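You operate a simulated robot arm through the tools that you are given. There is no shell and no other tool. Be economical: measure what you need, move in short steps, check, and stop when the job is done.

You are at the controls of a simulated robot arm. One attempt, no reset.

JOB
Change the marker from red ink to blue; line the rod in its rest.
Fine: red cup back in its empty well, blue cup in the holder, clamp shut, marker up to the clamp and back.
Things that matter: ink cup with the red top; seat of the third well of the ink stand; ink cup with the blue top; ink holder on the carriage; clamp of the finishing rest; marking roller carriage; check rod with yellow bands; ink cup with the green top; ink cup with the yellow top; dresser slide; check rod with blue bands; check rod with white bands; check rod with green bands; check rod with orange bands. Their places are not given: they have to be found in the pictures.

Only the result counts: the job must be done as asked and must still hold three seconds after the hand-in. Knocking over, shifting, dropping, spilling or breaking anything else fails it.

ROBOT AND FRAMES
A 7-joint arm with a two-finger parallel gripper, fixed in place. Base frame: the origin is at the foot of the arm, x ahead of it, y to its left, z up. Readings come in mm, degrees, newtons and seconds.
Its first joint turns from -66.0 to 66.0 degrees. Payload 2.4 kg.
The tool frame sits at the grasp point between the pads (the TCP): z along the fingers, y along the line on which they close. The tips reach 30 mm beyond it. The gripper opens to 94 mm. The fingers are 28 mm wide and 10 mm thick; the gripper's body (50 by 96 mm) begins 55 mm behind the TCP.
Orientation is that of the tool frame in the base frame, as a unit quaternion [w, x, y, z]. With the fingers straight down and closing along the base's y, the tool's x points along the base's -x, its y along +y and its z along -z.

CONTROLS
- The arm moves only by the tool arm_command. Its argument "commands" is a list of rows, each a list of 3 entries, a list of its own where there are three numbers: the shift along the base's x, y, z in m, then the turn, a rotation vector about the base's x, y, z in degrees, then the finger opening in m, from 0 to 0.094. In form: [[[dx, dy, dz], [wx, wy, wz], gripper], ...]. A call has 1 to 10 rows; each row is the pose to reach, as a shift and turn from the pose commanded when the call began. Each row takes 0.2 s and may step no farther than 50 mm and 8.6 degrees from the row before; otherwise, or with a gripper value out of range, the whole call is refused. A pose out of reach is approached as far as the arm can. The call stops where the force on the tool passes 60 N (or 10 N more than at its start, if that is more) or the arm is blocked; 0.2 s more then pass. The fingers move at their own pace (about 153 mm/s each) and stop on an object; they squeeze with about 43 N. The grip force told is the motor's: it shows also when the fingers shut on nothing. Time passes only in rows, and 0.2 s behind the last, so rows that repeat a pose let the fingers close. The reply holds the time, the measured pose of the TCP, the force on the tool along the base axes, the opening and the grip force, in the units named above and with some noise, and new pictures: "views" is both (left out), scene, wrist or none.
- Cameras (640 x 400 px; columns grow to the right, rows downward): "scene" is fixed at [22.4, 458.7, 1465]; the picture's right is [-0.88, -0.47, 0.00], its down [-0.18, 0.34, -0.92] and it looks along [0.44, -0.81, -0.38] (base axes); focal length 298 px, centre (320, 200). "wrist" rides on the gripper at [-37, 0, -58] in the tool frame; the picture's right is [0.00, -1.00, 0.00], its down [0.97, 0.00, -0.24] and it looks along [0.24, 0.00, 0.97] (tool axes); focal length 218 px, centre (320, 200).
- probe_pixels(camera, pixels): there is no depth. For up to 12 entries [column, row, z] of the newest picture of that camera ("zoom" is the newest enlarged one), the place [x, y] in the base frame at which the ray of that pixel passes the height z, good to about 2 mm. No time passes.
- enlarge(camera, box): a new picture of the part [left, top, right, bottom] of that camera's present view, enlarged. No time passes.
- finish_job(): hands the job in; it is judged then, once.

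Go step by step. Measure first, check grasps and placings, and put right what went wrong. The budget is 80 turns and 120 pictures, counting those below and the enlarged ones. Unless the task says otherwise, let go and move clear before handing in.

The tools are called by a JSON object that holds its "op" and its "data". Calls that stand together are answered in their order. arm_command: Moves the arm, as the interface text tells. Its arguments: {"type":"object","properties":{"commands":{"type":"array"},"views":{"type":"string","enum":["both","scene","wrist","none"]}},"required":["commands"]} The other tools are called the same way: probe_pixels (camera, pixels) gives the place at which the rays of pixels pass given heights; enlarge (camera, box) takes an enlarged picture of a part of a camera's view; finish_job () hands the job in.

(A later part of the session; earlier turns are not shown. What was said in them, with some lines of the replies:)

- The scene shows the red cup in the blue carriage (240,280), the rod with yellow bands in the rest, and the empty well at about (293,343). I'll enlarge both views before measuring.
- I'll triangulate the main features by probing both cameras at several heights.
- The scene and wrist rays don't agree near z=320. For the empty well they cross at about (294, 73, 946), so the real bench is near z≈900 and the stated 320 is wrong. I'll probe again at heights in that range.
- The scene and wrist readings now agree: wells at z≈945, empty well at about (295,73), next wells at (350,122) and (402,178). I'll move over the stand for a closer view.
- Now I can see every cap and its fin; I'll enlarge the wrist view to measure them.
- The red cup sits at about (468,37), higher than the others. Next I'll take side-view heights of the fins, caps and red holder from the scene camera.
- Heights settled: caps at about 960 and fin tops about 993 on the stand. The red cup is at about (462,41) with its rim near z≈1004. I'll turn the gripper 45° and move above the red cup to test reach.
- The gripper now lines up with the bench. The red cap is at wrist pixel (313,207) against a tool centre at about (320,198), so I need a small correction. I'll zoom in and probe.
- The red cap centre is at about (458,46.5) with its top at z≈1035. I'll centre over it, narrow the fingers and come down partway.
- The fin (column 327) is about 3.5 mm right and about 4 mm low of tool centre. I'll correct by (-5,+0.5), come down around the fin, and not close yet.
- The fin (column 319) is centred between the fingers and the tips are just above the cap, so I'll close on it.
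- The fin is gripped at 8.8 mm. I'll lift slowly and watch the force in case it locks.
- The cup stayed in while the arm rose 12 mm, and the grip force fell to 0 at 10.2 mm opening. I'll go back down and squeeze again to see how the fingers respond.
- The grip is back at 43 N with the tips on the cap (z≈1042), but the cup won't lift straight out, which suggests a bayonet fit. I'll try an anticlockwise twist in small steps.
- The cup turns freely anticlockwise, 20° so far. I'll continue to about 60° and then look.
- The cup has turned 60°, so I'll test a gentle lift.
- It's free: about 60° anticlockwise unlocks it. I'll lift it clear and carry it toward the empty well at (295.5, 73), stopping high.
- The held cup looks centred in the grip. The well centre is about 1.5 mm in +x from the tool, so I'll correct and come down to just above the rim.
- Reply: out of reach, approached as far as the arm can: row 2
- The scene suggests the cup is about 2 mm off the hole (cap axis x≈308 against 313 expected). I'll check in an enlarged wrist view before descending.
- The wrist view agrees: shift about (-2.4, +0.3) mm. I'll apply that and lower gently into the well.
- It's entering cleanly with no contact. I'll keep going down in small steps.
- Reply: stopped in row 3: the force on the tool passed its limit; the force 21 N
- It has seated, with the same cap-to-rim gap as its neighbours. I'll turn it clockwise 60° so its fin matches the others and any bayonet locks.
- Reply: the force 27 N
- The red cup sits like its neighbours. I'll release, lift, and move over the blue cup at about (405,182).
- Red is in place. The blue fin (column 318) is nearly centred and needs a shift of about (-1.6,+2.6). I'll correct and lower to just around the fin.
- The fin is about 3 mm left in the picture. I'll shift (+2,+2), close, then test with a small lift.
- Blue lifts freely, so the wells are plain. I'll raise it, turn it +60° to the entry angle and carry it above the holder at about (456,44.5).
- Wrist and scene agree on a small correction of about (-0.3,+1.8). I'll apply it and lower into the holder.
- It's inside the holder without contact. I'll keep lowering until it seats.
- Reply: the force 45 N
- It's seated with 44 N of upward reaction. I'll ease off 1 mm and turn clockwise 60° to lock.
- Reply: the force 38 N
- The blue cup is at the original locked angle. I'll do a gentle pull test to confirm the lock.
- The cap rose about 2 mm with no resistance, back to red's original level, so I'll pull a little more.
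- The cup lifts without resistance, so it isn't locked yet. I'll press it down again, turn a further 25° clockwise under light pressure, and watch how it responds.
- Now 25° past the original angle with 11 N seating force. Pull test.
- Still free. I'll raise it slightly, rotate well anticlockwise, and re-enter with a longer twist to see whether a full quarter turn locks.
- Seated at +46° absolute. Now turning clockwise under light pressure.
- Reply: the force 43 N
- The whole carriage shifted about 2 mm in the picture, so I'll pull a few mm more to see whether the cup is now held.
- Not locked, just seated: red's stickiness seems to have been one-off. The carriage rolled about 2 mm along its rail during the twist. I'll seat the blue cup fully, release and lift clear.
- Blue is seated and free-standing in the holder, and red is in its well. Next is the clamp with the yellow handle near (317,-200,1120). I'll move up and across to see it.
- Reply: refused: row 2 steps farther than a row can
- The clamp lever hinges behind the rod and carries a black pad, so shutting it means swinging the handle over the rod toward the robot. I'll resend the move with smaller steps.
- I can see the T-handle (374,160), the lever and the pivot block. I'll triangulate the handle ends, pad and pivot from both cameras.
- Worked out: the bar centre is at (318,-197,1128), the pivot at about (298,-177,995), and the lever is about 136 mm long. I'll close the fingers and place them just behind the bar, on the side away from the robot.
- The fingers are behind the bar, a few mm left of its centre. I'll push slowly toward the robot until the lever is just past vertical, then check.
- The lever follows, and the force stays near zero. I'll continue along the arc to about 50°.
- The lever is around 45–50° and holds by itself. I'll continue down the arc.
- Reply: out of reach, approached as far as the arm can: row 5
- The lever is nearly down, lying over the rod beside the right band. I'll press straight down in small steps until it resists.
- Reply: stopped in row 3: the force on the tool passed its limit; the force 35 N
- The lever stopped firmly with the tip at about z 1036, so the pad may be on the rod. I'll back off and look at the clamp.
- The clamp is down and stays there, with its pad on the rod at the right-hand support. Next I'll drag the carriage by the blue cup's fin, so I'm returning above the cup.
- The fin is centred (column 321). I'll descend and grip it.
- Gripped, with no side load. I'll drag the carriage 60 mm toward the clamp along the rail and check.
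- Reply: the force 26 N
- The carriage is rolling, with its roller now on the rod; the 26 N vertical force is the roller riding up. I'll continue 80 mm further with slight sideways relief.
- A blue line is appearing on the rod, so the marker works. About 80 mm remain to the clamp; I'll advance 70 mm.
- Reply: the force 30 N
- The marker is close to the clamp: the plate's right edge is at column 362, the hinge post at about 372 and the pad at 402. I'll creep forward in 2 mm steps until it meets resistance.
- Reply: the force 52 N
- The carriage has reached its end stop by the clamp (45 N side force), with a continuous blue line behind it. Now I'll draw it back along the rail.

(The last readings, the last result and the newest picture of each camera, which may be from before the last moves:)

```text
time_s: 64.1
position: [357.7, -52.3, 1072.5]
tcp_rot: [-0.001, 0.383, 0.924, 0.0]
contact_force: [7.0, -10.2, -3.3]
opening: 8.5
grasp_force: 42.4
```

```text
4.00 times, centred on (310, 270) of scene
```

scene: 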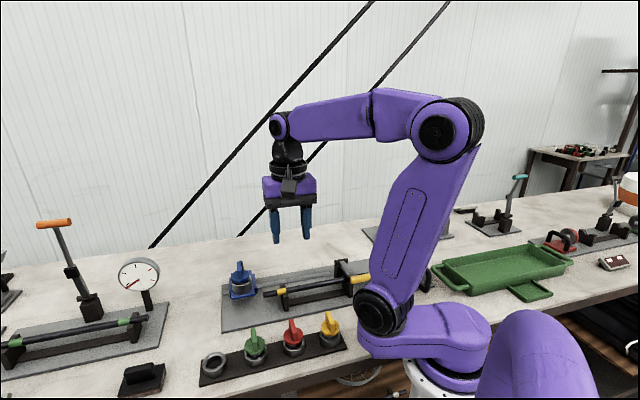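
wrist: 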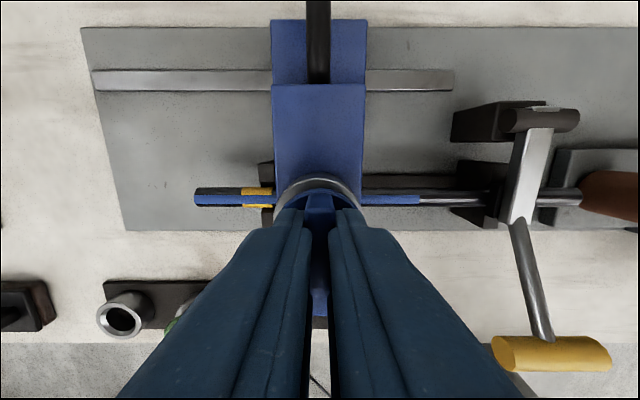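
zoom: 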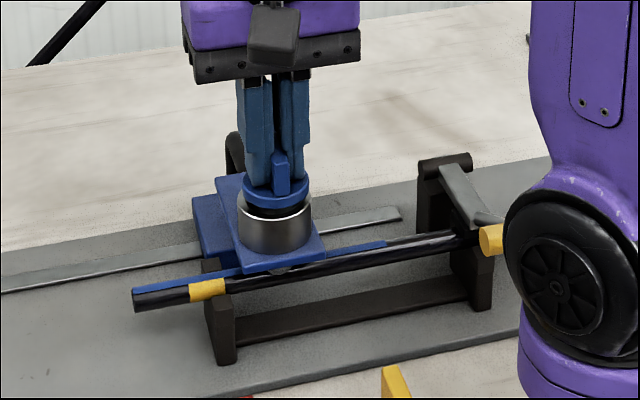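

The line runs to where the carriage met the hinge post. I'll keep returning toward the start position.

{"op": "arm_command", "data": {"commands": [[[0.0085, 0.0075, 0.0], [0, 0, 0], 0.0], [[0.0165, 0.0155, 0.0], [0, 0, 0], 0.0], [[0.0245, 0.0235, 0.0], [0, 0, 0], 0.0], [[0.0325, 0.0315, 0], [0, 0, 0], 0.0], [[0.0405, 0.0395, 0], [0, 0, 0], 0.0], [[0.0485, 0.0475, 0], [0, 0, 0], 0.0], [[0.0565, 0.0555, 0], [0, 0, 0], 0.0], [[0.0645, 0.0635, 0], [0, 0, 0], 0.0], [[0.0725, 0.0715, 0], [0, 0, 0], 0.0], [[0.0805, 0.0795, 0], [0, 0, 0], 0.0]], "views": "wrist"}}

{"op": "enlarge", "data": {"camera": "scene", "box": [200, 220, 280, 310]}}

```text
time_s: 66.3
position: [439.8, 27.6, 1071.7]
tcp_rot: [0.0, 0.382, 0.924, 0.001]
contact_force: [-3.5, 0.5, 4.6]
opening: 8.8
grasp_force: 42.2
```

wrist: 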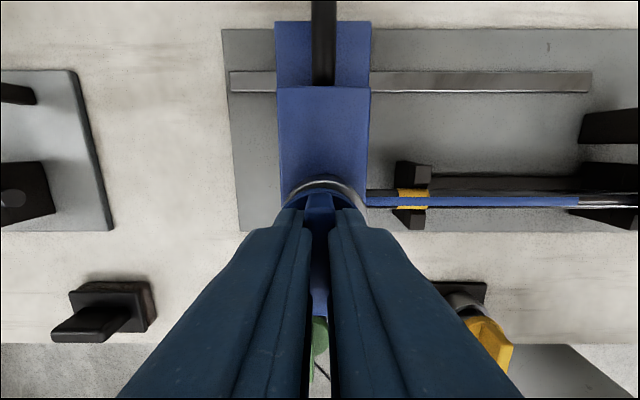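

```text
4.44 times, centred on (240, 265) of scene
```

zoom: 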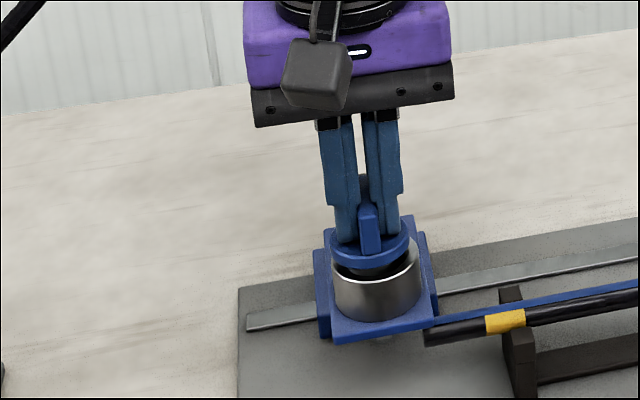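

About 27 mm remain to the original position, so I'll finish the return stroke.

{"op": "arm_command", "data": {"commands": [[[0.006, 0.006, 0.0], [0, 0, 0], 0.0], [[0.012, 0.012, 0.0], [0, 0, 0], 0.0], [[0.0175, 0.0175, 0.0], [0, 0, 0], 0.0], [[0.0192, 0.0192, 0.0], [0, 0, 0], 0.0], [[0.0192, 0.0192, 0.0], [0, 0, 0], 0.0]], "views": "wrist"}}

{"op": "enlarge", "data": {"camera": "scene", "box": [200, 220, 280, 310]}}

```text
time_s: 67.5
position: [459.3, 45.6, 1072.0]
tcp_rot: [0.0, 0.383, 0.924, 0.0]
contact_force: [-2.1, 0.0, -1.0]
opening: 8.9
grasp_force: 42.6
```

wrist: 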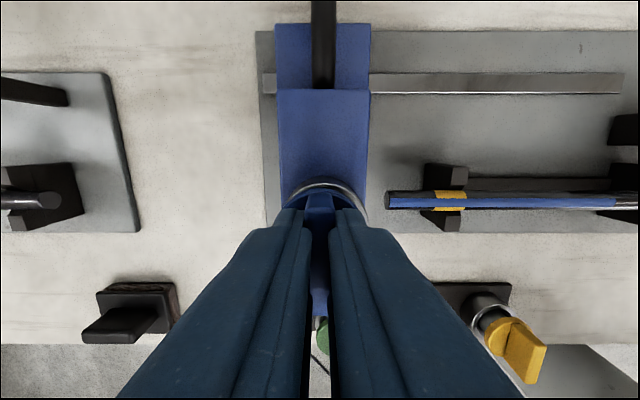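

```text
4.44 times, centred on (240, 265) of scene
```

zoom: 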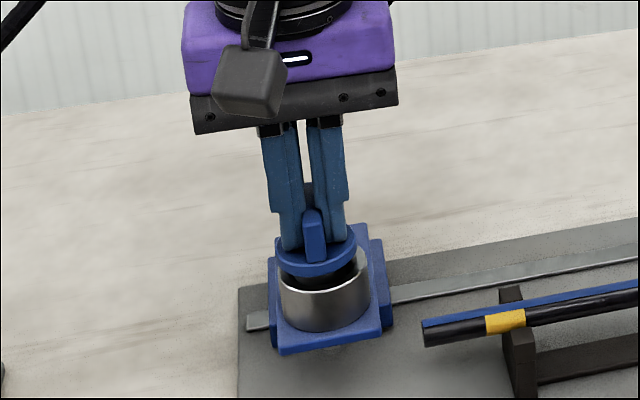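

The carriage is back at its original place (ring 278–372, plate 268–393). I'll centre the cup by 1.5 mm, press it home lightly, release and lift.

{"op": "arm_command", "data": {"commands": [[[-0.001, -0.001, 0.0], [0, 0, 0], 0.0], [[-0.001, -0.001, -0.001], [0, 0, 0], 0.0], [[-0.001, -0.001, -0.0015], [0, 0, 0], 0.0], [[-0.001, -0.001, -0.0015], [0, 0, 0], 0.03], [[-0.001, -0.001, -0.0015], [0, 0, 0], 0.03], [[-0.001, -0.001, 0.02], [0, 0, 0], 0.03], [[-0.001, -0.001, 0.06], [0, 0, 0], 0.03], [[-0.001, -0.001, 0.1], [0, 0, 0], 0.03]]}}

{"op": "enlarge", "data": {"camera": "scene", "box": [190, 220, 290, 310]}}

```text
time_s: 69.3
position: [458.0, 45.1, 1170.2]
tcp_rot: [-0.002, 0.382, 0.924, 0.0]
contact_force: [0.1, 1.1, 0.5]
opening: 30.3
grasp_force: 0.0
```

scene: 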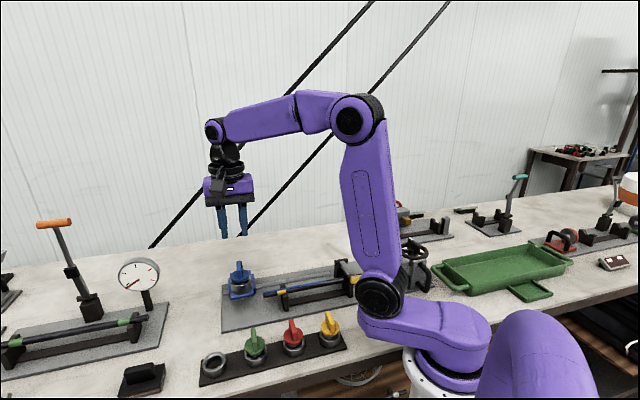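
wrist: 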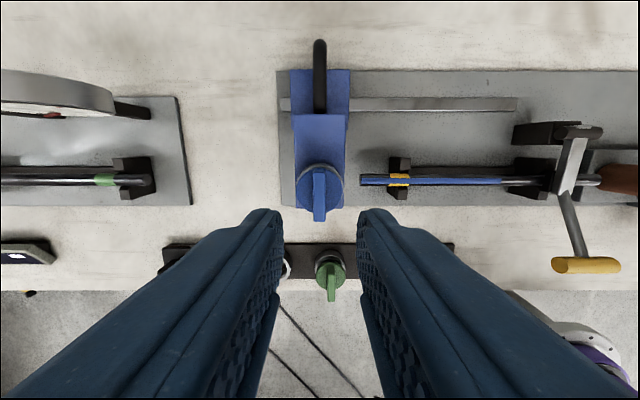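

```text
4.44 times, centred on (240, 265) of scene
```

zoom: 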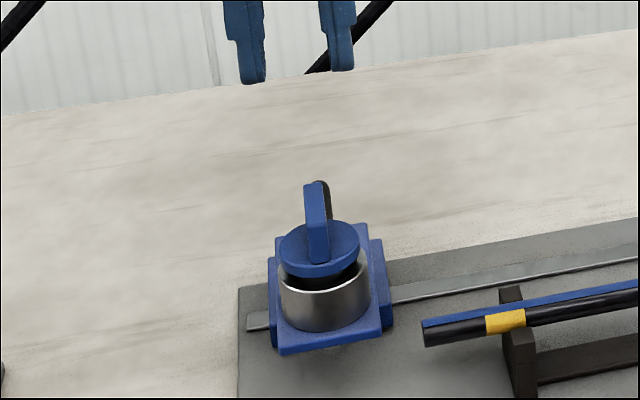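

Everything matches the intended layout. One last check of the clamp and cups before I hand in.

{"op": "enlarge", "data": {"camera": "scene", "box": [190, 240, 370, 390]}}

{"op": "enlarge", "data": {"camera": "wrist", "box": [460, 90, 640, 290]}}

```text
2.67 times, centred on (280, 315) of scene
```

zoom: 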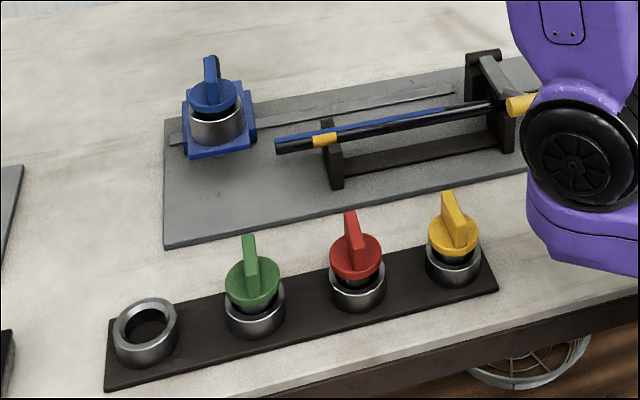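

```text
2.00 times, centred on (550, 190) of wrist
```

zoom: 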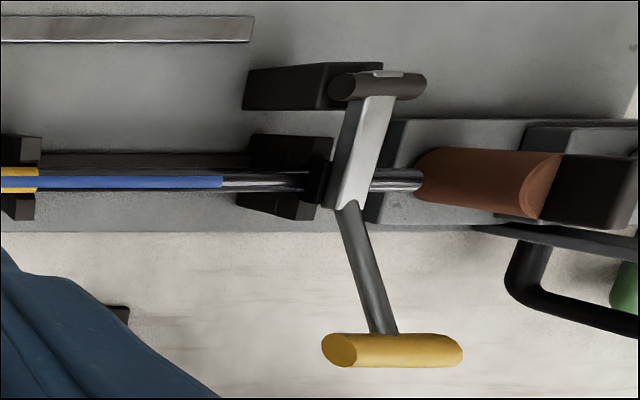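

The red cup sits in the third well, the blue cup is in the holder, and the clamp is down on the rod. The blue line is drawn, the carriage is back, and the arm is clear, so I'm handing in.

{"op": "finish_job", "data": {}}

```text
The job is handed in.
```

I swapped the marker from red ink to blue and lined the rod, then handed the job in; I haven't seen the verdict. The red cup is in its well, the blue cup is in the holder, the clamp is shut, and the marker has run up to the clamp and back.

- **Blue cup:** it is fully seated but not locked. The red cup only came out after a twist, but twisting the blue one in did not make it hold against a pull.
- **Line:** it stops roughly 50 mm short of the clamp pad, because the carriage meets the hinge post there and can go no farther.
- **Bench height:** the pictures put the work surface near z = 920, not 320, so I worked from the measured height.
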